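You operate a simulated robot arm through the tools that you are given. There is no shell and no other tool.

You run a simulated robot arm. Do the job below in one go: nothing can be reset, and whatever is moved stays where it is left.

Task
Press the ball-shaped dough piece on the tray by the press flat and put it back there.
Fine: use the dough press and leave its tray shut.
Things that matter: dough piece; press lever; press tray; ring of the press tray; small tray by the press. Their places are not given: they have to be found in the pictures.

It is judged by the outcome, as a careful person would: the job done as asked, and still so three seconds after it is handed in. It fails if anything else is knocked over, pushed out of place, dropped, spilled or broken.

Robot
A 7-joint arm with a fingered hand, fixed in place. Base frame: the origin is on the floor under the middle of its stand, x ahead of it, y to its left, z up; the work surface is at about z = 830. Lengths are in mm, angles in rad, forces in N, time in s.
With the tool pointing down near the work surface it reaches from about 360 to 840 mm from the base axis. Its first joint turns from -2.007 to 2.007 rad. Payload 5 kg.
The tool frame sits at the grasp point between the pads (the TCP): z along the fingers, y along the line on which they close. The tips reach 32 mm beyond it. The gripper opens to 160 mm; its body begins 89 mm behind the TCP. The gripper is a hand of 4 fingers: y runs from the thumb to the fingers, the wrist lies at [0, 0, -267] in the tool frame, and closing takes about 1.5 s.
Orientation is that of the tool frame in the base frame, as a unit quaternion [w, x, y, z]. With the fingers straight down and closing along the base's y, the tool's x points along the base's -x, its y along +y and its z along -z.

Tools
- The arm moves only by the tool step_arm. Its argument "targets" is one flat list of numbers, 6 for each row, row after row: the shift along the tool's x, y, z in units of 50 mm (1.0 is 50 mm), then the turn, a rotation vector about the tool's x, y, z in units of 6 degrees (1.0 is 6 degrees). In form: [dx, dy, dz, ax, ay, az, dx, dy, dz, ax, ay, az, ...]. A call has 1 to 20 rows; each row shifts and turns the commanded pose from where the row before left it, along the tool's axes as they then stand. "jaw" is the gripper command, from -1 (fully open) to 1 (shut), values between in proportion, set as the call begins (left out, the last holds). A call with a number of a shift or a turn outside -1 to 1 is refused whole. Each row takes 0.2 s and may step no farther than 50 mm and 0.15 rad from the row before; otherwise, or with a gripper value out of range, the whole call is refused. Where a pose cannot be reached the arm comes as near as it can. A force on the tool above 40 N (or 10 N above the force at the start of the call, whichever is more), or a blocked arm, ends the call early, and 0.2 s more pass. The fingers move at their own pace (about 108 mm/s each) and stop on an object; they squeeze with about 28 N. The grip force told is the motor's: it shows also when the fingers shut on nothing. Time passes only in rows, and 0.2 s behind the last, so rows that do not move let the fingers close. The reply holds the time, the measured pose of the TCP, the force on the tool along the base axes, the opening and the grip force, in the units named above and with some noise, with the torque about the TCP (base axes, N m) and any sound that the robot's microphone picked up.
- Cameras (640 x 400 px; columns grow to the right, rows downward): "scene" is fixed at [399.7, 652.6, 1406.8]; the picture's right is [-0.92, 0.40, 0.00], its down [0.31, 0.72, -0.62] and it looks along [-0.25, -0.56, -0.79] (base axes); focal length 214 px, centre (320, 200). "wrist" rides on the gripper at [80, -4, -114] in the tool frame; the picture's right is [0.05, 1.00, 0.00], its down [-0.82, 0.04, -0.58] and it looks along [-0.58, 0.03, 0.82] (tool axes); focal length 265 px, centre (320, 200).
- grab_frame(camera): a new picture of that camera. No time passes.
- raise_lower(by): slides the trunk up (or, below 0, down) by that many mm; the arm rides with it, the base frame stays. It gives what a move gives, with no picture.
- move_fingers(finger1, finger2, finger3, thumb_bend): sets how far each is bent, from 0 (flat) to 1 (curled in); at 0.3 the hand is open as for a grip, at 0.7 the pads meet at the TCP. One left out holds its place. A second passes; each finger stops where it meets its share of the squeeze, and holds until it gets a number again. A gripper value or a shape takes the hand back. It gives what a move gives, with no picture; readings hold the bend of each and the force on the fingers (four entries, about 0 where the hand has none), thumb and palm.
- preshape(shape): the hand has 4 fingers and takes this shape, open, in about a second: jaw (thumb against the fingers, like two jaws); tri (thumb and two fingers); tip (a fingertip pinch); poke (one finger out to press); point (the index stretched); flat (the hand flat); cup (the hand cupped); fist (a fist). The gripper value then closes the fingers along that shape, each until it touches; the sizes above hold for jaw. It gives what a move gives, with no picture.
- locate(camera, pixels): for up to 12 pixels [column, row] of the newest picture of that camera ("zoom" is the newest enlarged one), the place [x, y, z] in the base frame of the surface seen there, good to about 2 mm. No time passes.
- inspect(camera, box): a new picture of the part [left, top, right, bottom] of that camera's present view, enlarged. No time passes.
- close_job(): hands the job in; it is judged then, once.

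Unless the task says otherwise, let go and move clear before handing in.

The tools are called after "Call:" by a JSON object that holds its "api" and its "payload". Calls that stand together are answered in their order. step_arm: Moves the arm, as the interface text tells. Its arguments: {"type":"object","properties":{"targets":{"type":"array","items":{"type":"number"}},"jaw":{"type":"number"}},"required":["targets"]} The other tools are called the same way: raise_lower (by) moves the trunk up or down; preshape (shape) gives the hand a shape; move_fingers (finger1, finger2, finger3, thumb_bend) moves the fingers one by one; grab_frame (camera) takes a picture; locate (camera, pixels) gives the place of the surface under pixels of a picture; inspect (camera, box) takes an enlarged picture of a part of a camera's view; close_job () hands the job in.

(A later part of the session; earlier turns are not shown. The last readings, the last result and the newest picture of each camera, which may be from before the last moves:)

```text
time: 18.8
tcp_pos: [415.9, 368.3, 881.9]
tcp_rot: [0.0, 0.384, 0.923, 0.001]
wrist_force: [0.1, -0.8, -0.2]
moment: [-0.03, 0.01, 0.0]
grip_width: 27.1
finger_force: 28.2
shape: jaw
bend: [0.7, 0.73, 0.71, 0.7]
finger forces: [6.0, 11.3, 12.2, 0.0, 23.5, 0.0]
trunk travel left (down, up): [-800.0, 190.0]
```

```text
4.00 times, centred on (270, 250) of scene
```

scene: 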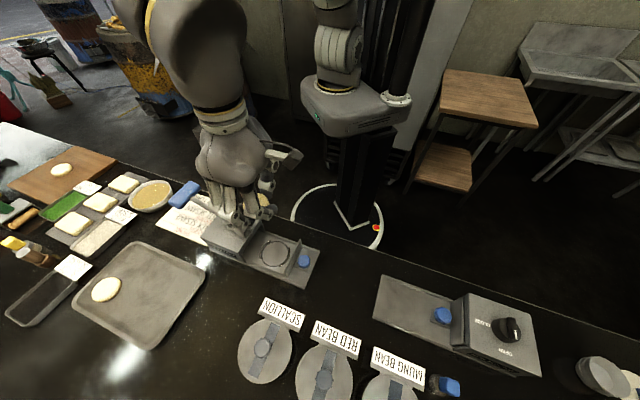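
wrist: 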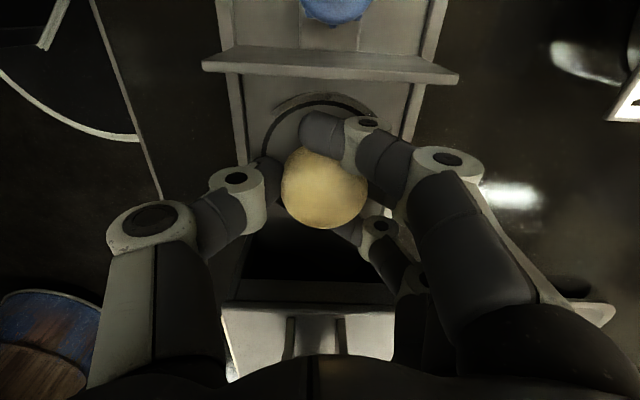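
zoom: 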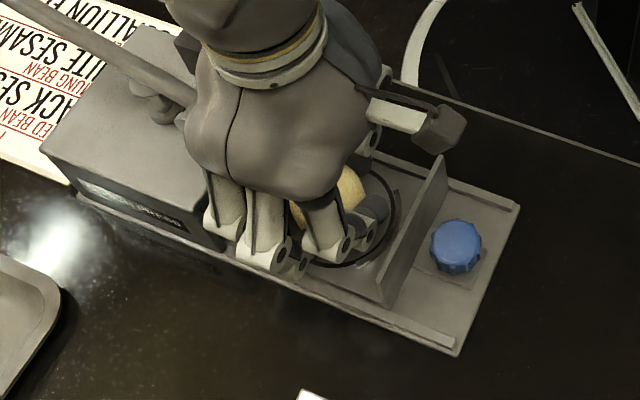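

The ball is over the ring centre with no contact forces. I lower 3 mm more and open gently to about 80 mm.

Call:
{"api": "step_arm", "payload": {"targets": [0, 0, 0.07, 0, 0, 0, 0, 0, 0, 0, 0, 0]}}

Call:
{"api": "step_arm", "payload": {"targets": [0, 0, 0, 0, 0, 0, 0, 0, 0, 0, 0, 0, 0, 0, 0, 0, 0, 0, 0, 0, 0, 0, 0, 0], "jaw": 0.0}}

Call:
{"api": "grab_frame", "payload": {"camera": "wrist"}}

```text
time: 19.4
tcp_pos: [416.8, 367.8, 878.9]
tcp_rot: [0.001, 0.382, 0.924, 0.002]
wrist_force: [2.1, 1.8, 17.6]
moment: [-0.16, -0.66, 0.08]
grip_width: 27.3
finger_force: 27.8
shape: jaw
bend: [0.7, 0.73, 0.72, 0.7]
finger forces: [7.0, 11.0, 32.5, 0.1, 25.2, 0.0]
trunk travel left (down, up): [-800.0, 190.0]
```

```text
time: 20.4
tcp_pos: [415.6, 367.4, 877.3]
tcp_rot: [0.0, 0.383, 0.924, -0.001]
wrist_force: [-0.4, 0.0, 0.0]
moment: [0.03, -0.02, 0.01]
grip_width: 79.0
finger_force: 0.0
shape: jaw
bend: [0.72, 0.72, 0.72, 0.7]
finger forces: [0.1, 0.0, 0.1, 0.1, 0.0, 0.0]
trunk travel left (down, up): [-800.0, 190.0]
```

```text
taken
```

wrist: 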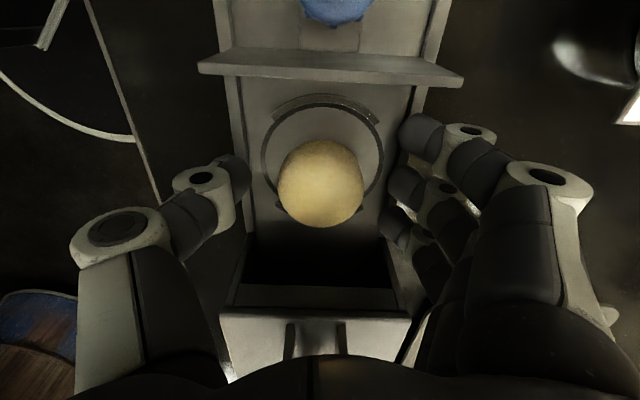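

The ball is released, resting inside the ring at [322,185]; all forces are zero. I check its position in the ring.

Call:
{"api": "locate", "payload": {"camera": "wrist", "pixels": [[322, 185], [282, 190], [360, 190], [322, 143], [322, 225], [265, 150], [383, 155], [322, 105], [300, 148], [345, 148]]}}

Call:
{"api": "inspect", "payload": {"camera": "wrist", "box": [220, 70, 420, 250]}}

```text
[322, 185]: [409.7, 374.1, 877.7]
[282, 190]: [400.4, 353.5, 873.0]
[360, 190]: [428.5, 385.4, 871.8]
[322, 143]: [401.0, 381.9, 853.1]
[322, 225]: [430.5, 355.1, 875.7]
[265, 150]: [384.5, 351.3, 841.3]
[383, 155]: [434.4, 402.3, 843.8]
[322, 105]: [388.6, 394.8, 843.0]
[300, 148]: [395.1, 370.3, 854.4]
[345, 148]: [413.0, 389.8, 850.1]
```

```text
2.22 times, centred on (320, 160) of wrist
```

zoom: 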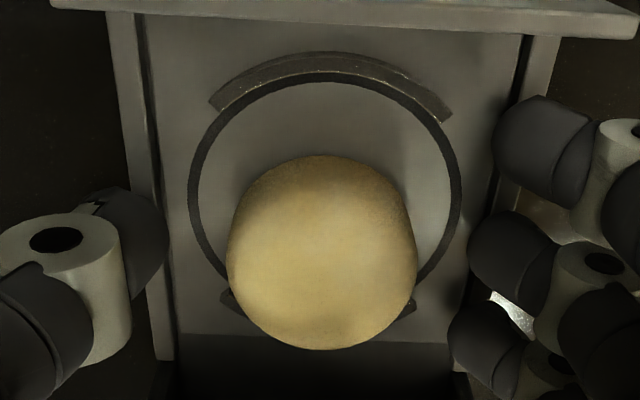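

The ball sits within 2–3 mm of the ring centre. I raise the hand straight up clear of the press.

Call:
{"api": "step_arm", "payload": {"targets": [0, 0, -0.2, 0, 0, 0, 0, 0, -0.6, 0, 0, 0, 0, 0, -0.8, 0, 0, 0, 0, 0, -0.8, 0, 0, 0, 0, 0, -0.8, 0, 0, 0, 0, 0, -0.8, 0, 0, 0]}}

Call:
{"api": "preshape", "payload": {"shape": "tip"}}

Call:
{"api": "grab_frame", "payload": {"camera": "wrist"}}

Call:
{"api": "inspect", "payload": {"camera": "scene", "box": [160, 120, 340, 300]}}

```text
time: 21.8
tcp_pos: [412.7, 368.0, 1077.9]
tcp_rot: [0.001, 0.383, 0.924, 0.0]
wrist_force: [0.1, -0.4, 0.4]
moment: [0.01, -0.03, 0.0]
grip_width: 79.3
finger_force: 0.0
shape: jaw
bend: [0.72, 0.72, 0.72, 0.7]
finger forces: [0.0, 0.1, 0.0, 0.0, 0.0, 0.1]
trunk travel left (down, up): [-800.0, 190.0]
```

```text
time: 22.7
tcp_pos: [413.3, 367.4, 1076.0]
tcp_rot: [0.0, 0.383, 0.924, 0.0]
wrist_force: [0.8, -0.8, 0.3]
moment: [0.02, 0.0, -0.01]
grip_width: 160.2
finger_force: 0.0
shape: tip
bend: [0.01, 0.3, 0.01, 0.3]
finger forces: [0.1, 0.0, 0.0, 0.0, 0.0, 0.0]
trunk travel left (down, up): [-800.0, 190.0]
```

```text
taken
```

wrist: 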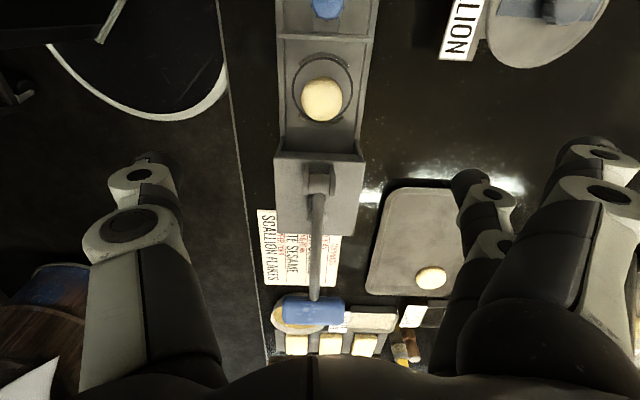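

```text
2.22 times, centred on (250, 210) of scene
```

zoom: 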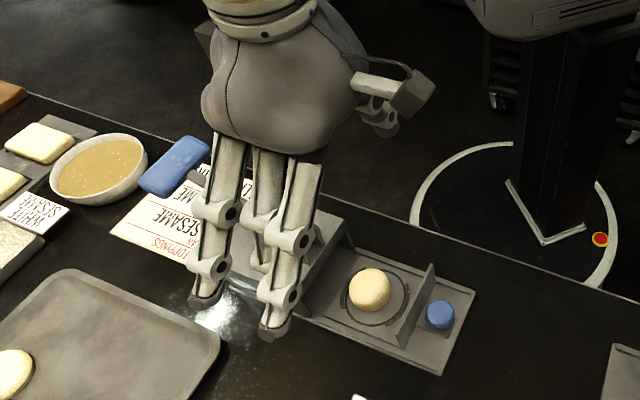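

In "tip" shape only the middle finger works against the thumb while the outer two stay stretched, which suits the knob beside the front plate. I measure those stretched fingertips and the SCALLION sign to see whether they clear.

Call:
{"api": "locate", "payload": {"camera": "zoom", "pixels": [[272, 337], [285, 325], [205, 303], [215, 290], [262, 265], [380, 125], [395, 130], [285, 295], [222, 265], [370, 290]]}}

Call:
{"api": "grab_frame", "payload": {"camera": "scene"}}

Call:
{"api": "locate", "payload": {"camera": "scene", "pixels": [[264, 299], [304, 313], [299, 330], [258, 315], [281, 314], [241, 360], [265, 322], [290, 345], [320, 323], [315, 340]]}}

Call:
{"api": "locate", "payload": {"camera": "wrist", "pixels": [[322, 100], [326, 8], [145, 170], [150, 160], [465, 180], [575, 150], [590, 150], [440, 55], [478, 5], [475, 60], [455, 0]]}}

```text
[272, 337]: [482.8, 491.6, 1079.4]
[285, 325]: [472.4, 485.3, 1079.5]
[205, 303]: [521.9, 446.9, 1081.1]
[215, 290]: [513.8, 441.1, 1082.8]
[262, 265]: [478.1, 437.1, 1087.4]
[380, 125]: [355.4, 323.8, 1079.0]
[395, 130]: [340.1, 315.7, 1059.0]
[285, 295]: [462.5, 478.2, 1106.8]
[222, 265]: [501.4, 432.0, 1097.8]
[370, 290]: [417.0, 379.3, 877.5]
```

```text
taken
```

scene: 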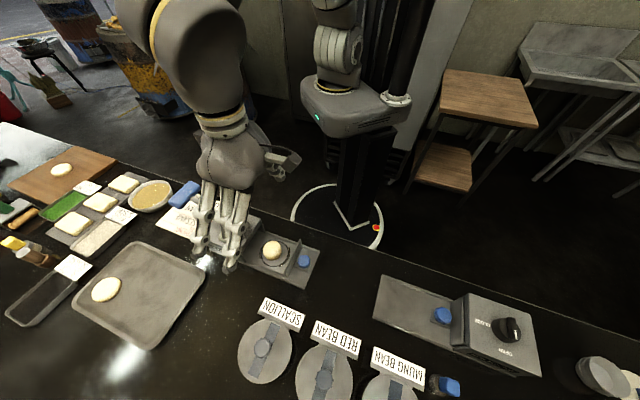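

```text
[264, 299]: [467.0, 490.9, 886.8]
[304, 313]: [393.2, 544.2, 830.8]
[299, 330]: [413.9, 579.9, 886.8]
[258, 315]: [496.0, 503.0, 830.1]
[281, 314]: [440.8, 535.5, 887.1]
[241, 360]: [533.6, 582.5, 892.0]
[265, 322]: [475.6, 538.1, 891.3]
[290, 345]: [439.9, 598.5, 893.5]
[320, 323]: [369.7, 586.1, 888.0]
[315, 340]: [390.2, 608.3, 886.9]
```

```text
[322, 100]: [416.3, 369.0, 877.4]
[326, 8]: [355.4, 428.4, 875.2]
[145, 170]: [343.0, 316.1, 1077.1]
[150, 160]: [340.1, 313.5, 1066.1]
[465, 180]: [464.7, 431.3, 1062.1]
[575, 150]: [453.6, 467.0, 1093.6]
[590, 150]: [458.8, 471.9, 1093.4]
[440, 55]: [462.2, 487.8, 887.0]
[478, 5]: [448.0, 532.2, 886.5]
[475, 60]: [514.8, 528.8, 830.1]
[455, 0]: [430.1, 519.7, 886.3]
```

Stretched outer fingers would reach the SCALLION sign (near edge at l ≈ 665–677 across the press axis, z 887), so I try a hand shape with the outer two fingers half open and only the middle finger and thumb for the pinch.

Call:
{"api": "move_fingers", "payload": {"finger1": 0.45, "finger2": 0.45, "finger3": 0.45, "thumb_bend": 0.45}}

Call:
{"api": "grab_frame", "payload": {"camera": "wrist"}}

Call:
{"api": "inspect", "payload": {"camera": "scene", "box": [160, 120, 340, 300]}}

```text
time: 23.7
tcp_pos: [411.9, 367.5, 1076.5]
tcp_rot: [0.0, 0.383, 0.924, 0.0]
wrist_force: [-0.2, 0.0, -0.5]
moment: [0.01, -0.03, 0.0]
grip_width: 112.0
finger_force: 0.1
shape: fingers
bend: [0.45, 0.45, 0.45, 0.45]
finger forces: [0.0, 0.0, 0.1, 0.0, 0.0, 0.0]
trunk travel left (down, up): [-800.0, 190.0]
```

```text
taken
```

wrist: 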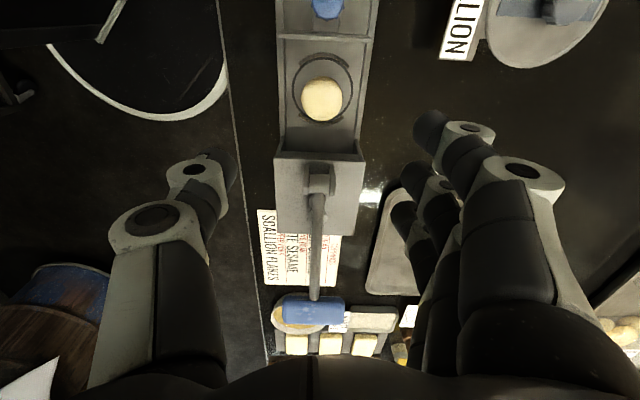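

```text
2.22 times, centred on (250, 210) of scene
```

zoom: 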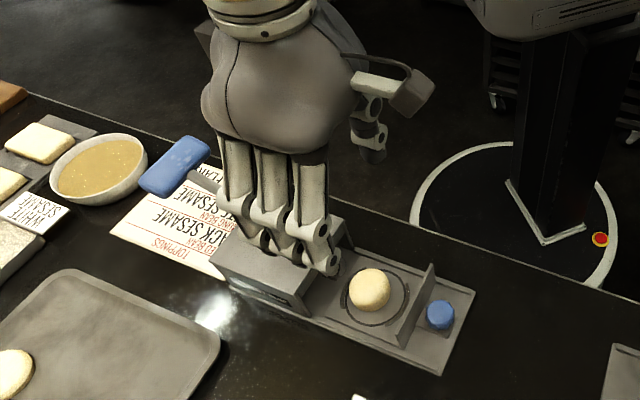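

Call:
{"api": "locate", "payload": {"camera": "zoom", "pixels": [[333, 270], [325, 250], [310, 265], [278, 253], [375, 158], [362, 135], [335, 215], [385, 150]]}}

Call:
{"api": "locate", "payload": {"camera": "wrist", "pixels": [[425, 130], [415, 180], [398, 215], [232, 180], [225, 165], [215, 200], [540, 180], [195, 165], [470, 130]]}}

```text
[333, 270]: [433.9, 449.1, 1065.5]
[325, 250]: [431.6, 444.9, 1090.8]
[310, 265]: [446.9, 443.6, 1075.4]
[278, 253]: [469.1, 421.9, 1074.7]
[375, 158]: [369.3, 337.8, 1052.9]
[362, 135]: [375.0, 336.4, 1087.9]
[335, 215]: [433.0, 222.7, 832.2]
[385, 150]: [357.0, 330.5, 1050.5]
```

```text
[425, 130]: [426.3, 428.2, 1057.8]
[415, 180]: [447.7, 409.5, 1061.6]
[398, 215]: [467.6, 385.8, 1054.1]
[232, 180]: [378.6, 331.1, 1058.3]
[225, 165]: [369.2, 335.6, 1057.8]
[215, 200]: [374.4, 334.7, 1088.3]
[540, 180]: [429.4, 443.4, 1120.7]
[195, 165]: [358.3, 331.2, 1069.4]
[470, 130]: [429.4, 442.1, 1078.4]
```

At bend 0.45 the fingertips are about 53 mm out and 28 mm below the TCP. I set the outer fingers to 0.40 (clear of both plate and sign) and move over the knob at z ≈ 1000 to look at it from above.

Call:
{"api": "move_fingers", "payload": {"finger1": 0.4, "finger2": 0.45, "finger3": 0.4, "thumb_bend": 0.45}}

Call:
{"api": "step_arm", "payload": {"targets": [0.47, 0.02, 0.38, 0, 0, 0, 0.47, 0.02, 0.38, 0, 0, 0, 0.47, 0.02, 0.38, 0, 0, 0, 0.47, 0.02, 0.38, 0, 0, 0, 0, 0, 0, 0, 0, 0]}}

Call:
{"api": "grab_frame", "payload": {"camera": "wrist"}}

Call:
{"api": "inspect", "payload": {"camera": "scene", "box": [200, 150, 360, 330]}}

```text
time: 24.7
tcp_pos: [412.3, 367.9, 1074.8]
tcp_rot: [0.0, 0.383, 0.924, 0.0]
wrist_force: [-1.0, -0.2, 0.1]
moment: [0.04, -0.03, -0.04]
grip_width: 121.2
finger_force: 0.1
shape: fingers
bend: [0.4, 0.45, 0.4, 0.45]
finger forces: [0.0, 0.1, 0.0, 0.0, 0.0, 0.0]
trunk travel left (down, up): [-800.0, 190.0]
```

```text
time: 25.9
tcp_pos: [350.8, 434.1, 1000.2]
tcp_rot: [0.0, 0.384, 0.923, 0.0]
wrist_force: [0.0, 0.1, 0.0]
moment: [0.02, -0.02, -0.01]
grip_width: 121.2
finger_force: 0.1
shape: fingers
bend: [0.4, 0.45, 0.4, 0.45]
finger forces: [0.1, 0.0, 0.1, 0.0, 0.1, 0.0]
trunk travel left (down, up): [-800.0, 190.0]
```

```text
taken
```

wrist: 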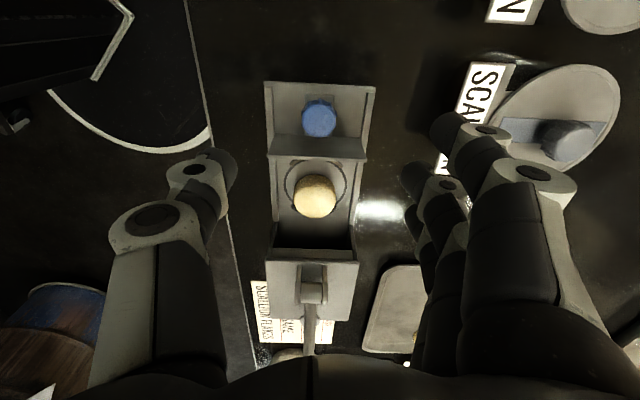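

```text
2.22 times, centred on (280, 240) of scene
```

zoom: 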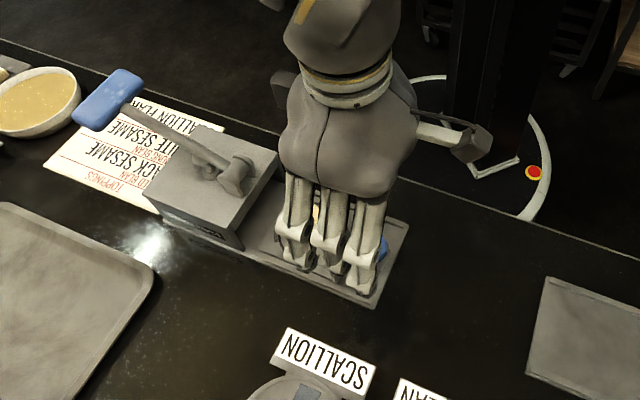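

Knob at wrist [319,117], well framed between thumb and middle finger. I locate its edges, the plate, and the sign near finger 1.

Call:
{"api": "inspect", "payload": {"camera": "wrist", "box": [250, 70, 390, 180]}}

Call:
{"api": "locate", "payload": {"camera": "wrist", "pixels": [[319, 117], [304, 118], [334, 119], [319, 102], [319, 132], [270, 155], [365, 156], [319, 150], [440, 165], [465, 90], [440, 130], [420, 180]]}}

Call:
{"api": "locate", "payload": {"camera": "zoom", "pixels": [[320, 178], [245, 170], [395, 175], [320, 110], [320, 235], [320, 255], [320, 300], [260, 210], [380, 210], [230, 150], [410, 150], [320, 90]]}}

```text
3.64 times, centred on (320, 125) of wrist
```

zoom: 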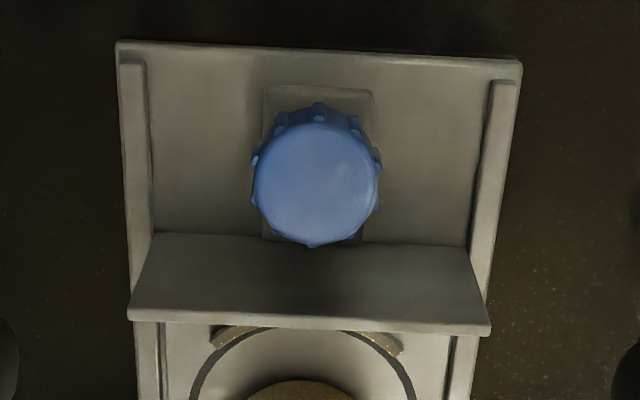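

```text
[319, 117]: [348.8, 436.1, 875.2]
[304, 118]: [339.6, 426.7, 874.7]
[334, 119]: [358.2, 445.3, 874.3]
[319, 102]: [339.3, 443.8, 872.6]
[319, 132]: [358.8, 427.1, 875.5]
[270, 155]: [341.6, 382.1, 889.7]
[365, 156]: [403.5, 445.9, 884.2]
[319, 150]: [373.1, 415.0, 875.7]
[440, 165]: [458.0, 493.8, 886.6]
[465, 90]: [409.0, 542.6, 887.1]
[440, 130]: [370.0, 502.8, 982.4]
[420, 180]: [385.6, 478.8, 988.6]
```

```text
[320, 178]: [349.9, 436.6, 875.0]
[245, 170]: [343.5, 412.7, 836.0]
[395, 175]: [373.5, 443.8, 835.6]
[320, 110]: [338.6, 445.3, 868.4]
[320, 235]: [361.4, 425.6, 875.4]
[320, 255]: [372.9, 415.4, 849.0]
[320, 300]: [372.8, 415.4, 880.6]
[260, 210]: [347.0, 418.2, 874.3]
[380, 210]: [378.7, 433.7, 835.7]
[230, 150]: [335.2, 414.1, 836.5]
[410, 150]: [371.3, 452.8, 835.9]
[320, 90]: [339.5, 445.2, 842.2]
```

Knob centre is [349.7,435.9], radius about 17, plate outer face 14 mm in front of it; finger 1 stays over 30 mm from the sign. I descend around the knob in two stages.

Call:
{"api": "step_arm", "payload": {"targets": [0, 0, 0.6, 0, 0, 0, 0, 0, 0.7, 0, 0, 0, 0, 0, 0.5, 0, 0, 0, 0, 0, 0.2, 0, 0, 0, 0, 0, 0, 0, 0, 0]}}

Call:
{"api": "grab_frame", "payload": {"camera": "wrist"}}

Call:
{"api": "inspect", "payload": {"camera": "scene", "box": [220, 200, 360, 310]}}

```text
time: 27.1
tcp_pos: [350.9, 435.3, 901.7]
tcp_rot: [0.0, 0.383, 0.924, 0.0]
wrist_force: [-0.1, 0.8, 0.2]
moment: [-0.03, -0.01, 0.02]
grip_width: 121.1
finger_force: 0.2
shape: fingers
bend: [0.4, 0.45, 0.4, 0.45]
finger forces: [0.0, 0.1, 0.0, 0.0, 0.0, 0.0]
trunk travel left (down, up): [-800.0, 190.0]
```

```text
taken
```

wrist: 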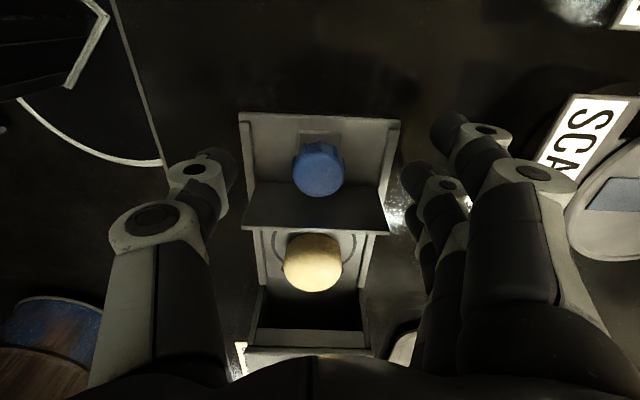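

```text
3.64 times, centred on (290, 255) of scene
```

zoom: 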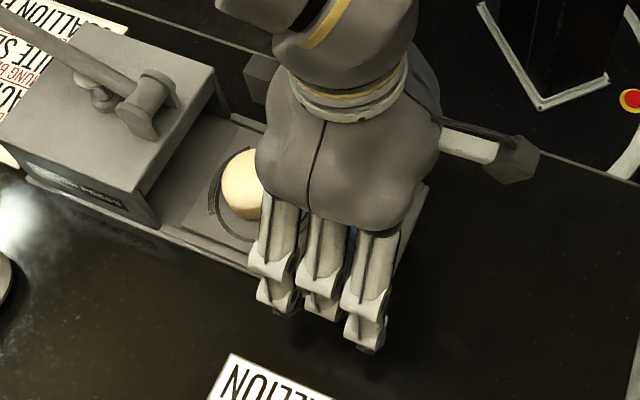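

Everything is clear at z 902. I go down the last 22 mm around the knob.

Call:
{"api": "step_arm", "payload": {"targets": [0, 0, 0.24, 0, 0, 0, 0, 0, 0.2, 0, 0, 0, 0, 0, 0, 0, 0, 0]}}

Call:
{"api": "move_fingers", "payload": {"finger2": 0.72, "thumb_bend": 0.72}}

Call:
{"api": "grab_frame", "payload": {"camera": "wrist"}}

```text
time: 27.9
tcp_pos: [352.9, 434.6, 878.9]
tcp_rot: [0.0, 0.383, 0.924, 0.0]
wrist_force: [-0.2, -0.4, 0.0]
moment: [-0.01, 0.0, -0.04]
grip_width: 121.2
finger_force: 0.0
shape: fingers
bend: [0.4, 0.45, 0.4, 0.45]
finger forces: [0.0, 0.0, 0.0, 0.0, 0.0, 0.1]
trunk travel left (down, up): [-800.0, 190.0]
```

```text
time: 28.9
tcp_pos: [349.9, 433.4, 878.0]
tcp_rot: [0.0, 0.383, 0.924, 0.0]
wrist_force: [-6.5, -6.6, -14.1]
moment: [-0.05, 0.06, -0.03]
grip_width: 86.2
finger_force: 13.0
shape: fingers
bend: [0.4, 0.64, 0.4, 0.66]
finger forces: [0.0, 7.8, 0.0, 0.0, 17.8, 0.1]
trunk travel left (down, up): [-800.0, 190.0]
```

```text
taken
```

wrist: 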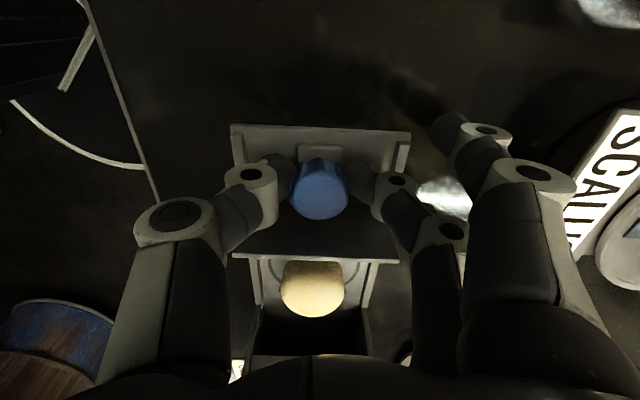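

The knob is held (thumb 17.8 N, middle finger 7.8 N). I push the tray in along the press axis, first 50 mm, and check forces.

Call:
{"api": "step_arm", "payload": {"targets": [-0.1, -0.03, 0, 0, 0, 0, -0.2, 0, 0, 0, 0, 0, -0.2, 0, 0, 0, 0, 0, -0.2, 0, 0, 0, 0, 0, -0.2, 0, 0, 0, 0, 0, -0.1, 0, 0, 0, 0, 0]}}

Call:
{"api": "grab_frame", "payload": {"camera": "wrist"}}

Call:
{"api": "inspect", "payload": {"camera": "scene", "box": [200, 190, 340, 300]}}

```text
time: 30.3
tcp_pos: [387.5, 400.9, 879.5]
tcp_rot: [0.0, 0.384, 0.923, -0.001]
wrist_force: [-6.8, -7.5, -21.7]
moment: [-0.01, 0.09, -0.01]
grip_width: 86.5
finger_force: 13.3
shape: fingers
bend: [0.4, 0.64, 0.4, 0.66]
finger forces: [0.0, 9.3, 0.1, 0.0, 17.7, 0.1]
trunk travel left (down, up): [-800.0, 190.0]
```

```text
taken
```

wrist: 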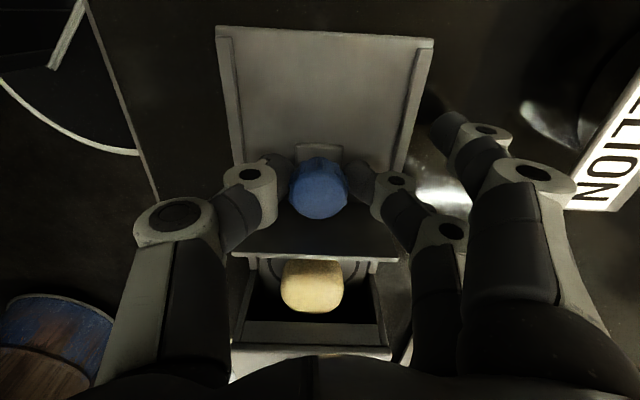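

```text
3.64 times, centred on (270, 245) of scene
```

zoom: 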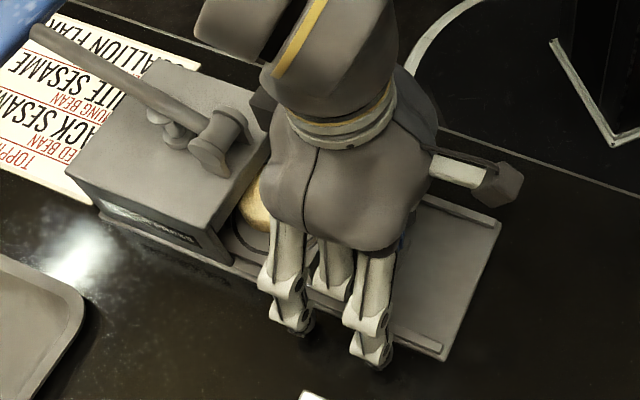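

The tray slides in smoothly with the dough (TCP at [387.5,401]). I push another 55 mm, watching the hand against the lever hub.

Call:
{"api": "step_arm", "payload": {"targets": [-0.1, -0.02, 0.03, 0, 0, 0, -0.2, 0, 0, 0, 0, 0, -0.2, 0, 0, 0, 0, 0, -0.2, 0, 0, 0, 0, 0, -0.2, 0, 0, 0, 0, 0, -0.2, 0, 0, 0, 0, 0]}}

Call:
{"api": "grab_frame", "payload": {"camera": "wrist"}}

Call:
{"api": "inspect", "payload": {"camera": "scene", "box": [200, 190, 340, 300]}}

```text
time: 31.7
tcp_pos: [424.5, 360.0, 879.0]
tcp_rot: [0.0, 0.383, 0.924, 0.0]
wrist_force: [-3.1, -3.8, -13.9]
moment: [-0.02, 0.06, -0.03]
grip_width: 86.0
finger_force: 11.7
shape: fingers
bend: [0.4, 0.64, 0.4, 0.66]
finger forces: [0.0, 9.6, 0.0, 0.0, 14.4, 0.0]
trunk travel left (down, up): [-800.0, 190.0]
```

```text
taken
```

wrist: 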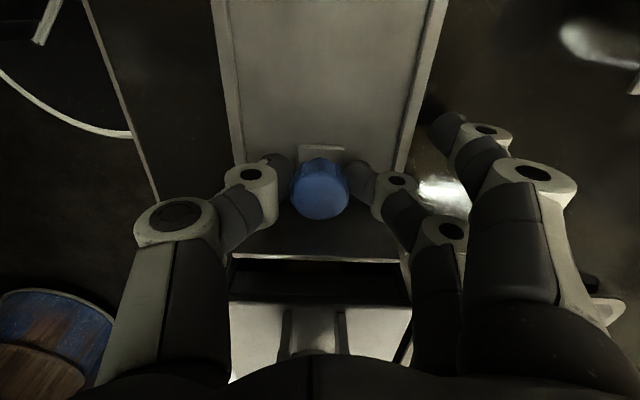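

```text
3.64 times, centred on (270, 245) of scene
```

zoom: 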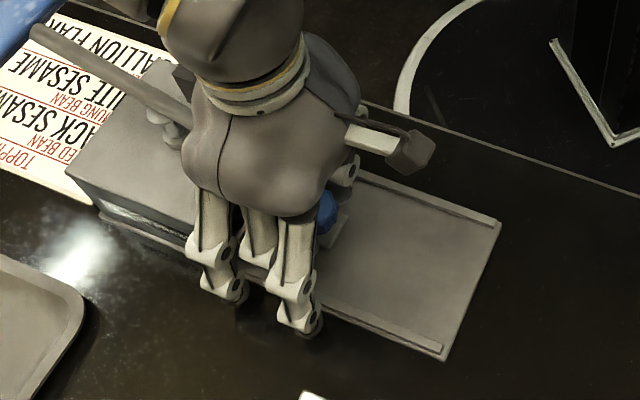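

Call:
{"api": "locate", "payload": {"camera": "wrist", "pixels": [[320, 258], [260, 257], [380, 259], [260, 308], [380, 308], [315, 325], [315, 345], [315, 312], [320, 240], [320, 280]]}}

```text
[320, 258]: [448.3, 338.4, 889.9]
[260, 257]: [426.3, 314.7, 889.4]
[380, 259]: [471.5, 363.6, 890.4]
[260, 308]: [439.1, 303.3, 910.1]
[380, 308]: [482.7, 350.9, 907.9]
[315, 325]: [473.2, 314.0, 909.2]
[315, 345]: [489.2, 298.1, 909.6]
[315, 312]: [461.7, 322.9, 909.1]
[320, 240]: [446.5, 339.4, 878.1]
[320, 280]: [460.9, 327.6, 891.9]
```

The plate is at a ≈ 78 and the box front at a ≈ 94, so about 15 mm remain. I push on in small steps until the stop.

Call:
{"api": "step_arm", "payload": {"targets": [-0.08, 0, 0, 0, 0, 0, -0.06, 0, 0, 0, 0, 0, -0.06, 0, 0, 0, 0, 0, -0.04, 0, 0, 0, 0, 0, -0.04, 0, 0, 0, 0, 0, 0, 0, 0, 0, 0, 0]}}

Call:
{"api": "grab_frame", "payload": {"camera": "wrist"}}

```text
time: 33.1
tcp_pos: [434.6, 352.0, 877.9]
tcp_rot: [-0.001, 0.383, 0.924, 0.0]
wrist_force: [-9.1, -2.5, -11.0]
moment: [-0.03, 0.13, -0.01]
grip_width: 86.1
finger_force: 11.9
shape: fingers
bend: [0.4, 0.64, 0.4, 0.66]
finger forces: [0.1, 8.0, 0.0, 0.0, 16.9, 0.1]
trunk travel left (down, up): [-800.0, 190.0]
```

```text
taken
```

wrist: 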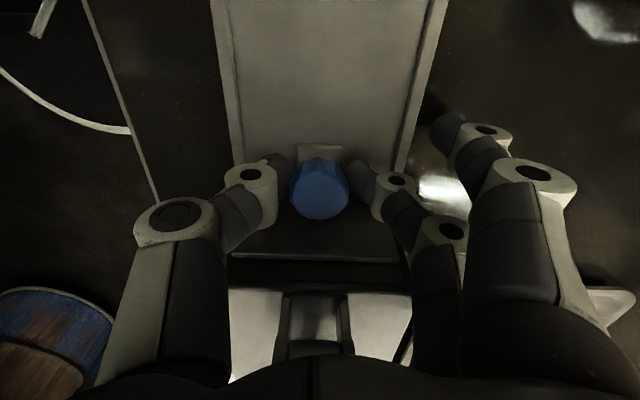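

Force along the axis is only about 5 N so far. I locate the plate and box edges again and continue pushing.

Call:
{"api": "locate", "payload": {"camera": "wrist", "pixels": [[320, 258], [260, 257], [380, 259], [260, 292], [380, 294], [320, 275], [320, 285], [265, 275]]}}

Call:
{"api": "step_arm", "payload": {"targets": [-0.04, 0, 0, 0, 0, 0, -0.04, 0, 0, 0, 0, 0, -0.04, 0, 0, 0, 0, 0, 0, 0, 0, 0, 0, 0]}}

Call:
{"api": "grab_frame", "payload": {"camera": "wrist"}}

```text
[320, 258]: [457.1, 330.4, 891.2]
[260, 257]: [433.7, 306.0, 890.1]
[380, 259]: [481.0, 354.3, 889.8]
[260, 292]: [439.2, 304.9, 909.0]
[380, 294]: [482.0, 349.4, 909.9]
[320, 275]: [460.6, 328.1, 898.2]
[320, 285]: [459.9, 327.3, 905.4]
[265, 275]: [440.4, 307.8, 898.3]
```

```text
time: 34.1
tcp_pos: [439.0, 345.2, 877.1]
tcp_rot: [0.001, 0.384, 0.923, -0.001]
wrist_force: [-11.2, 0.6, -9.4]
moment: [-0.04, 0.19, 0.02]
grip_width: 85.5
finger_force: 10.4
shape: fingers
bend: [0.4, 0.64, 0.4, 0.67]
finger forces: [0.0, 7.5, 0.1, 0.0, 13.0, 0.0]
trunk travel left (down, up): [-800.0, 190.0]
```

```text
taken
```

wrist: 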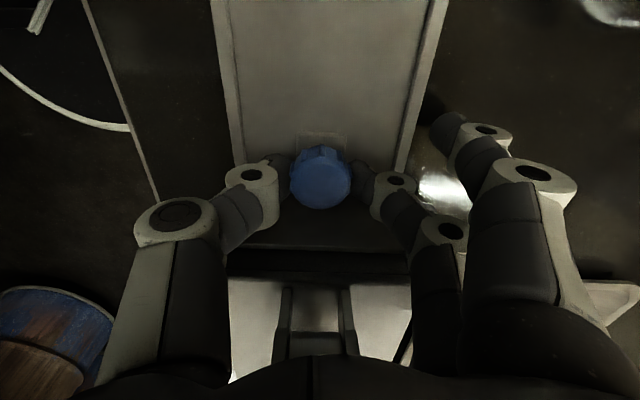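

Call:
{"api": "locate", "payload": {"camera": "wrist", "pixels": [[320, 249], [260, 248], [380, 250], [260, 280], [380, 282], [320, 265], [320, 272], [320, 180], [320, 150]]}}

Call:
{"api": "inspect", "payload": {"camera": "scene", "box": [200, 190, 340, 300]}}

```text
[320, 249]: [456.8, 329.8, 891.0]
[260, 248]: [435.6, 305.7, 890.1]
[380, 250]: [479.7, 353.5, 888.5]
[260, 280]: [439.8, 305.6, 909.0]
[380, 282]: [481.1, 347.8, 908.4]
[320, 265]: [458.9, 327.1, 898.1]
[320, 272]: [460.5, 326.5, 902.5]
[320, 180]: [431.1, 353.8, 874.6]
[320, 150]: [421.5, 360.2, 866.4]
```

```text
3.64 times, centred on (270, 245) of scene
```

zoom: 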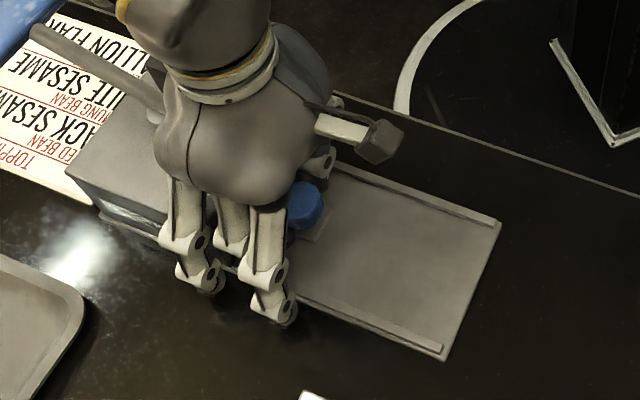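

The plate is stopped at a ≈ 90, flush with the box front (the hand slipped on the knob at the stop), so the tray is shut. I open the pinch and rise straight up.

Call:
{"api": "move_fingers", "payload": {"finger2": 0.45, "thumb_bend": 0.45}}

Call:
{"api": "step_arm", "payload": {"targets": [0.1, 0, -0.1, 0, 0, 0, 0.1, 0, -0.4, 0, 0, 0, 0, 0, -0.8, 0, 0, 0, 0, 0, -0.8, 0, 0, 0, 0, 0, -0.8, 0, 0, 0, 0, 0, -0.8, 0, 0, 0]}}

Call:
{"api": "grab_frame", "payload": {"camera": "wrist"}}

Call:
{"api": "grab_frame", "payload": {"camera": "scene"}}

```text
time: 35.1
tcp_pos: [439.2, 345.4, 877.9]
tcp_rot: [0.0, 0.382, 0.924, 0.0]
wrist_force: [0.5, -0.7, 0.6]
moment: [-0.02, -0.01, 0.01]
grip_width: 120.7
finger_force: 0.0
shape: fingers
bend: [0.4, 0.45, 0.4, 0.45]
finger forces: [0.1, 0.0, 0.0, 0.0, 0.0, 0.0]
trunk travel left (down, up): [-800.0, 190.0]
```

```text
time: 36.5
tcp_pos: [431.9, 351.7, 1063.7]
tcp_rot: [0.0, 0.384, 0.923, 0.0]
wrist_force: [0.4, -0.1, 0.1]
moment: [0.01, 0.0, 0.01]
grip_width: 120.8
finger_force: 0.1
shape: fingers
bend: [0.4, 0.45, 0.4, 0.45]
finger forces: [0.0, 0.0, 0.0, 0.0, 0.0, 0.0]
trunk travel left (down, up): [-800.0, 190.0]
```

```text
taken
```

wrist: 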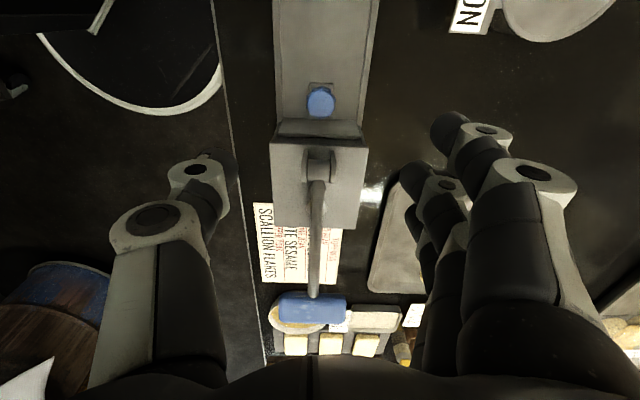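

```text
taken
```

scene: 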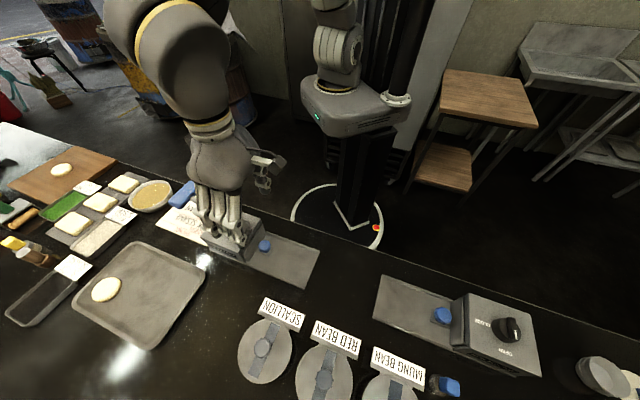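

The tray is shut (knob now at wrist [320,100] right before the box). Next the lever: I locate its cross grip, the bowl behind and the rod.

Call:
{"api": "inspect", "payload": {"camera": "wrist", "box": [250, 170, 410, 370]}}

Call:
{"api": "locate", "payload": {"camera": "wrist", "pixels": [[313, 310], [282, 310], [344, 310], [313, 296], [313, 322], [285, 300], [340, 300], [317, 240], [318, 200], [319, 180], [280, 325], [355, 318]]}}

Call:
{"api": "locate", "payload": {"camera": "scene", "pixels": [[150, 195], [150, 182], [172, 196], [131, 200], [150, 210], [185, 193], [172, 203], [195, 184], [121, 214], [102, 200], [264, 245], [255, 240]]}}

```text
2.00 times, centred on (330, 270) of wrist
```

zoom: 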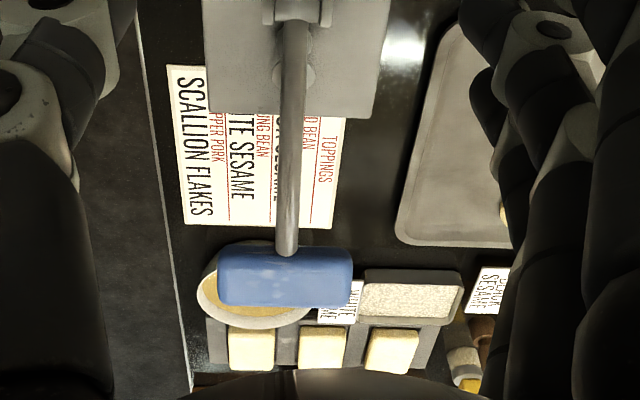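

```text
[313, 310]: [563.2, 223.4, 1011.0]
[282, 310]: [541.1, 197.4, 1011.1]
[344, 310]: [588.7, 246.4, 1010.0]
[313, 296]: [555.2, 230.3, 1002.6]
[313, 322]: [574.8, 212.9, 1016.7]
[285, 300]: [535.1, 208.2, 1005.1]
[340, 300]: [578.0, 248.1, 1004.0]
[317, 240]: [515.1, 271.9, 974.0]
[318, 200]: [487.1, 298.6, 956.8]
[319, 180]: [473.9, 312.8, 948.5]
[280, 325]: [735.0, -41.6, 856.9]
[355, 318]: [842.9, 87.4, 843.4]
```

```text
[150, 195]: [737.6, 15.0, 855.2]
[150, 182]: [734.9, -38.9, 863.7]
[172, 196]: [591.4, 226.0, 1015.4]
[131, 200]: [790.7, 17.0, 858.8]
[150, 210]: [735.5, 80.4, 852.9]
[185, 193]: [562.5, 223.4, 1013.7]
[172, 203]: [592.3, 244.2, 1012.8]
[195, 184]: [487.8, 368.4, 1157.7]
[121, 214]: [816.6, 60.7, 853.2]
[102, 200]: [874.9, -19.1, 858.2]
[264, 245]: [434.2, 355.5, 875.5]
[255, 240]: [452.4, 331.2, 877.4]
```

The grip's top is at about [564,222,1011], 68 mm long across and 28 mm along the rod; the bowl is 260 mm beyond it. I raise, move above the grip, and then shut the hand to push with the closed fingertips.

Call:
{"api": "step_arm", "payload": {"targets": [0, 0, -0.7, 0, 0, 0, 0, 0, -0.7, 0, 0, 0, -0.76, 0.008, 0, 0, 0, 0, -0.76, 0.008, 0, 0, 0, 0, -0.76, 0.008, 0, 0, 0, 0, -0.76, 0.008, 0, 0, 0, 0, -0.76, 0.008, 0, 0, 0, 0]}}

Call:
{"api": "preshape", "payload": {"shape": "jaw"}}

Call:
{"api": "step_arm", "payload": {"targets": [0, 0, 0, 0, 0, 0, 0, 0, 0, 0, 0, 0, 0, 0, 0, 0, 0, 0, 0, 0, 0, 0, 0, 0, 0, 0, 0, 0, 0, 0, 0, 0, 0, 0, 0, 0, 0, 0, 0, 0, 0, 0], "jaw": 1}}

Call:
{"api": "grab_frame", "payload": {"camera": "wrist"}}

Call:
{"api": "grab_frame", "payload": {"camera": "scene"}}

```text
time: 38.1
tcp_pos: [569.0, 217.8, 1131.5]
tcp_rot: [-0.002, 0.383, 0.924, 0.0]
wrist_force: [0.1, -0.8, 0.6]
moment: [0.03, -0.01, 0.03]
grip_width: 121.0
finger_force: 0.1
shape: fingers
bend: [0.4, 0.45, 0.4, 0.45]
finger forces: [0.0, 0.0, 0.1, 0.1, 0.1, 0.0]
trunk travel left (down, up): [-800.0, 190.0]
```

```text
time: 39.0
tcp_pos: [567.1, 220.8, 1132.5]
tcp_rot: [0.0, 0.383, 0.924, -0.001]
wrist_force: [-0.4, -0.5, 0.5]
moment: [-0.01, -0.01, -0.02]
grip_width: 160.0
finger_force: 0.1
shape: jaw
bend: [0.3, 0.3, 0.3, 0.3]
finger forces: [0.0, 0.0, 0.0, 0.0, 0.0, 0.0]
trunk travel left (down, up): [-800.0, 190.0]
```

```text
time: 40.6
tcp_pos: [566.4, 219.7, 1131.4]
tcp_rot: [-0.001, 0.383, 0.924, 0.0]
wrist_force: [-0.9, 0.1, -0.1]
moment: [0.02, 0.01, -0.02]
grip_width: 0.2
finger_force: 27.6
shape: jaw
bend: [0.69, 0.63, 0.69, 0.67]
finger forces: [0.1, 0.1, 0.0, 0.0, 0.0, 0.0]
trunk travel left (down, up): [-800.0, 190.0]
```

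```text
taken
```

wrist: 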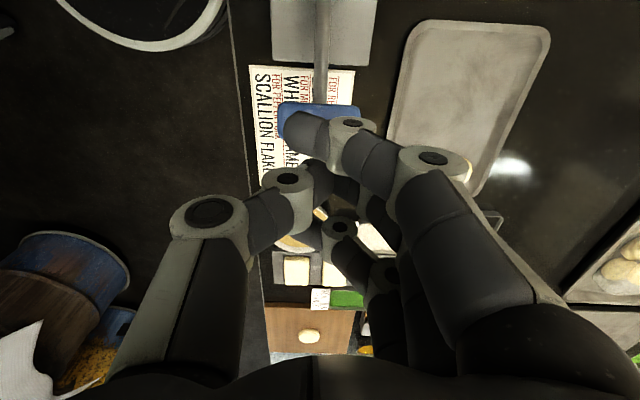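

```text
taken
```

scene: 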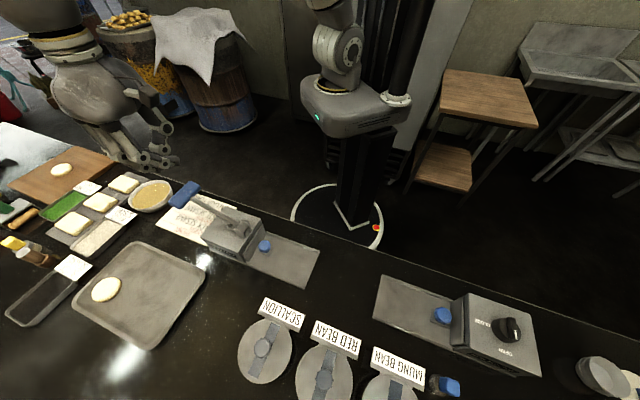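

The hand is shut above the grip. I check in the scene view how the closed fingers look and how low they reach.

Call:
{"api": "inspect", "payload": {"camera": "scene", "box": [70, 70, 250, 250]}}

Call:
{"api": "locate", "payload": {"camera": "wrist", "pixels": [[300, 130], [320, 180], [280, 205], [350, 125], [320, 105], [290, 105], [352, 105], [320, 165]]}}

```text
2.22 times, centred on (160, 160) of scene
```

zoom: 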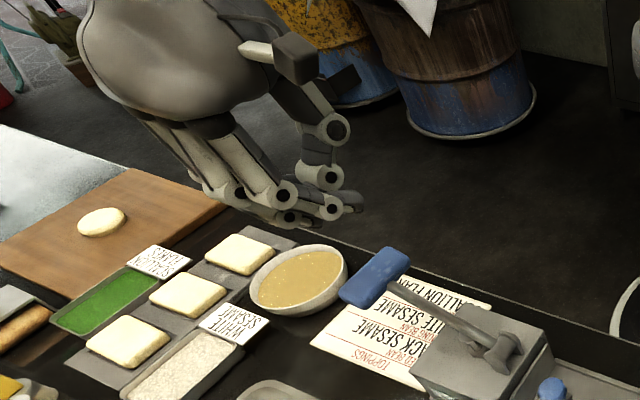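

```text
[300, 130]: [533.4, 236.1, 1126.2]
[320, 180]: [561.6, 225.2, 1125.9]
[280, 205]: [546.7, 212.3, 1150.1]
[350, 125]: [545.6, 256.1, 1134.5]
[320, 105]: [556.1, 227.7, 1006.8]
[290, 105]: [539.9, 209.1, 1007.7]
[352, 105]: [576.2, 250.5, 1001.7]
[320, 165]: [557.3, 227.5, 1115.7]
```

The closed fingers reach roughly 25 mm below the TCP. I shift 7 mm outward so that the middle finger stays on the grip over its arc, and come down to just above contact.

Call:
{"api": "step_arm", "payload": {"targets": [-0.14, 0, 0.5, 0, 0, 0, 0, 0, 0.5, 0, 0, 0, 0, 0, 0.4, 0, 0, 0, 0, 0, 0.1, 0, 0, 0, 0, 0, 0, 0, 0, 0]}}

Call:
{"api": "inspect", "payload": {"camera": "scene", "box": [100, 120, 260, 260]}}

Call:
{"api": "grab_frame", "payload": {"camera": "wrist"}}

```text
time: 41.8
tcp_pos: [571.4, 215.1, 1057.9]
tcp_rot: [0.0, 0.383, 0.924, 0.001]
wrist_force: [0.2, -0.3, 0.6]
moment: [0.01, 0.01, 0.0]
grip_width: 0.2
finger_force: 28.3
shape: jaw
bend: [0.69, 0.63, 0.69, 0.67]
finger forces: [0.1, 0.1, 0.0, 0.1, 0.0, 0.0]
trunk travel left (down, up): [-800.0, 190.0]
```

```text
2.86 times, centred on (180, 190) of scene
```

zoom: 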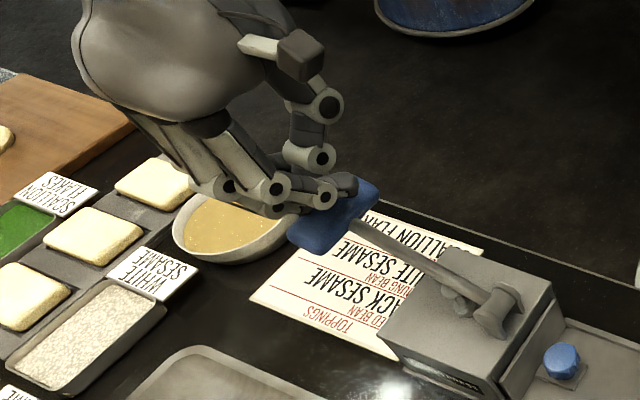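

```text
taken
```

wrist: 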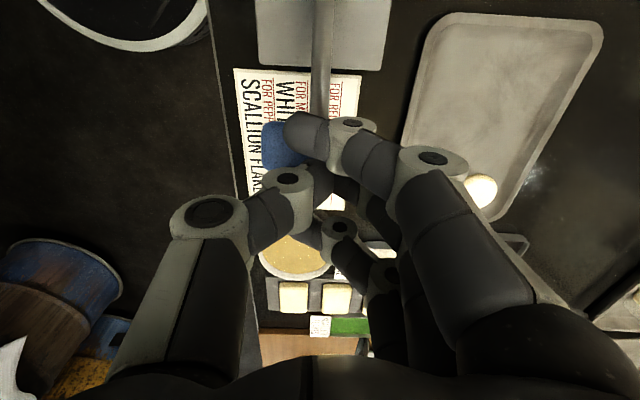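

The fingers hover just over the grip, force zero. I push down in 5 mm rows, watching the force.

Call:
{"api": "step_arm", "payload": {"targets": [0, 0, 0.1, 0, 0, 0, 0, 0, 0.1, 0, 0, 0, 0, 0, 0.1, 0, 0, 0, 0, 0, 0.1, 0, 0, 0, 0, 0, 0.1, 0, 0, 0, 0, 0, 0, 0, 0, 0]}}

Call:
{"api": "grab_frame", "payload": {"camera": "wrist"}}

Call:
{"api": "inspect", "payload": {"camera": "scene", "box": [100, 120, 260, 260]}}

```text
time: 43.2
tcp_pos: [573.6, 215.1, 1032.9]
tcp_rot: [0.0, 0.382, 0.924, -0.001]
wrist_force: [0.2, -0.2, 1.1]
moment: [0.0, 0.01, -0.02]
grip_width: 0.1
finger_force: 27.9
shape: jaw
bend: [0.69, 0.63, 0.69, 0.67]
finger forces: [0.0, 0.1, 0.0, 0.0, 0.0, 0.1]
trunk travel left (down, up): [-800.0, 190.0]
```

```text
taken
```

wrist: 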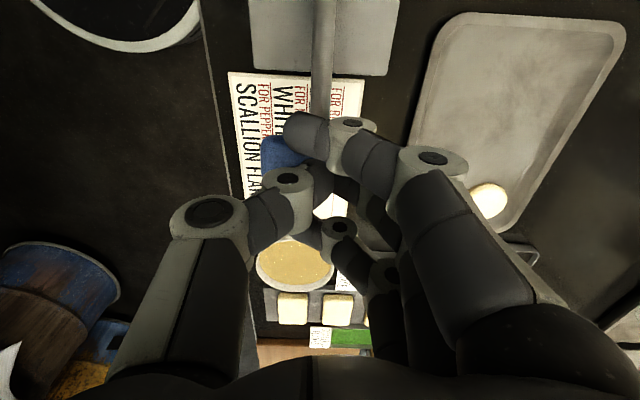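

```text
2.86 times, centred on (180, 190) of scene
```

zoom: 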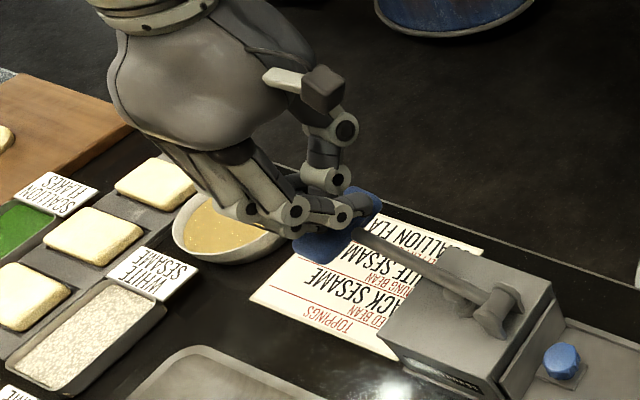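

The lever is already moving down with almost no force (grip slightly lower in the scene view). I continue down 45 mm.

Call:
{"api": "step_arm", "payload": {"targets": [0, 0, 0.15, 0, 0, 0, 0, 0, 0.15, 0, 0, 0, 0, 0, 0.15, 0, 0, 0, 0, 0, 0.15, 0, 0, 0, 0, 0, 0.15, 0, 0, 0, 0, 0, 0.15, 0, 0, 0, 0, 0, 0, 0, 0, 0]}}

Call:
{"api": "grab_frame", "payload": {"camera": "wrist"}}

Call:
{"api": "inspect", "payload": {"camera": "scene", "box": [100, 120, 260, 260]}}

```text
time: 44.8
tcp_pos: [571.9, 215.0, 987.0]
tcp_rot: [0.0, 0.383, 0.924, 0.0]
wrist_force: [-0.1, -0.8, 0.8]
moment: [-0.01, 0.0, 0.05]
grip_width: 0.1
finger_force: 28.2
shape: jaw
bend: [0.69, 0.63, 0.69, 0.67]
finger forces: [0.1, 0.0, 0.1, 0.1, 0.0, 0.0]
trunk travel left (down, up): [-800.0, 190.0]
```

```text
taken
```

wrist: 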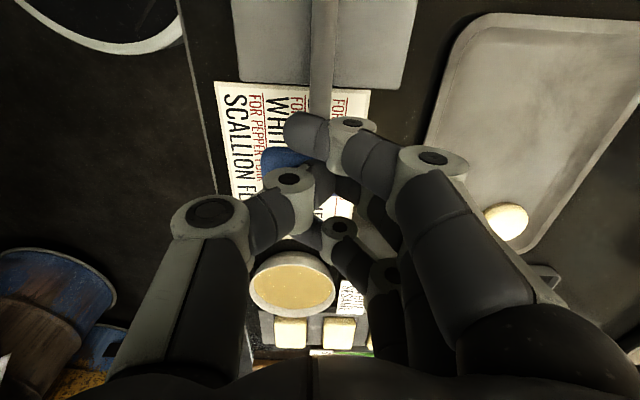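

```text
2.86 times, centred on (180, 190) of scene
```

zoom: 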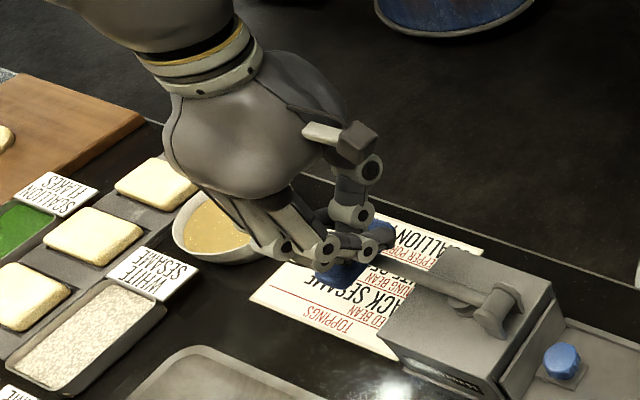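

The lever follows down nearly horizontal with no resistance yet. I keep pushing in 5 mm rows and watch for the dough's resistance.

Call:
{"api": "step_arm", "payload": {"targets": [0, 0, 0.1, 0, 0, 0, 0, 0, 0.1, 0, 0, 0, 0, 0, 0.1, 0, 0, 0, 0, 0, 0.1, 0, 0, 0, 0, 0, 0.1, 0, 0, 0, 0, 0, 0, 0, 0, 0]}}

Call:
{"api": "inspect", "payload": {"camera": "scene", "box": [100, 120, 260, 260]}}

```text
time: 46.2
tcp_pos: [570.9, 215.4, 963.6]
tcp_rot: [-0.001, 0.383, 0.924, 0.0]
wrist_force: [-0.5, -0.2, 0.9]
moment: [0.0, 0.01, 0.01]
grip_width: 0.0
finger_force: 28.1
shape: jaw
bend: [0.69, 0.63, 0.69, 0.67]
finger forces: [0.1, 0.0, 0.0, 0.0, 0.0, 0.1]
trunk travel left (down, up): [-800.0, 190.0]
```

```text
2.86 times, centred on (180, 190) of scene
```

zoom: 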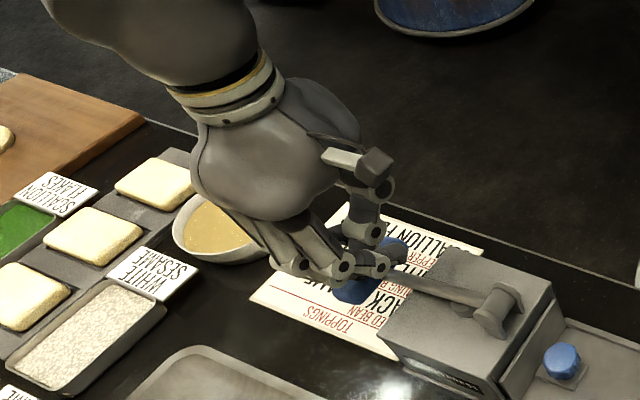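

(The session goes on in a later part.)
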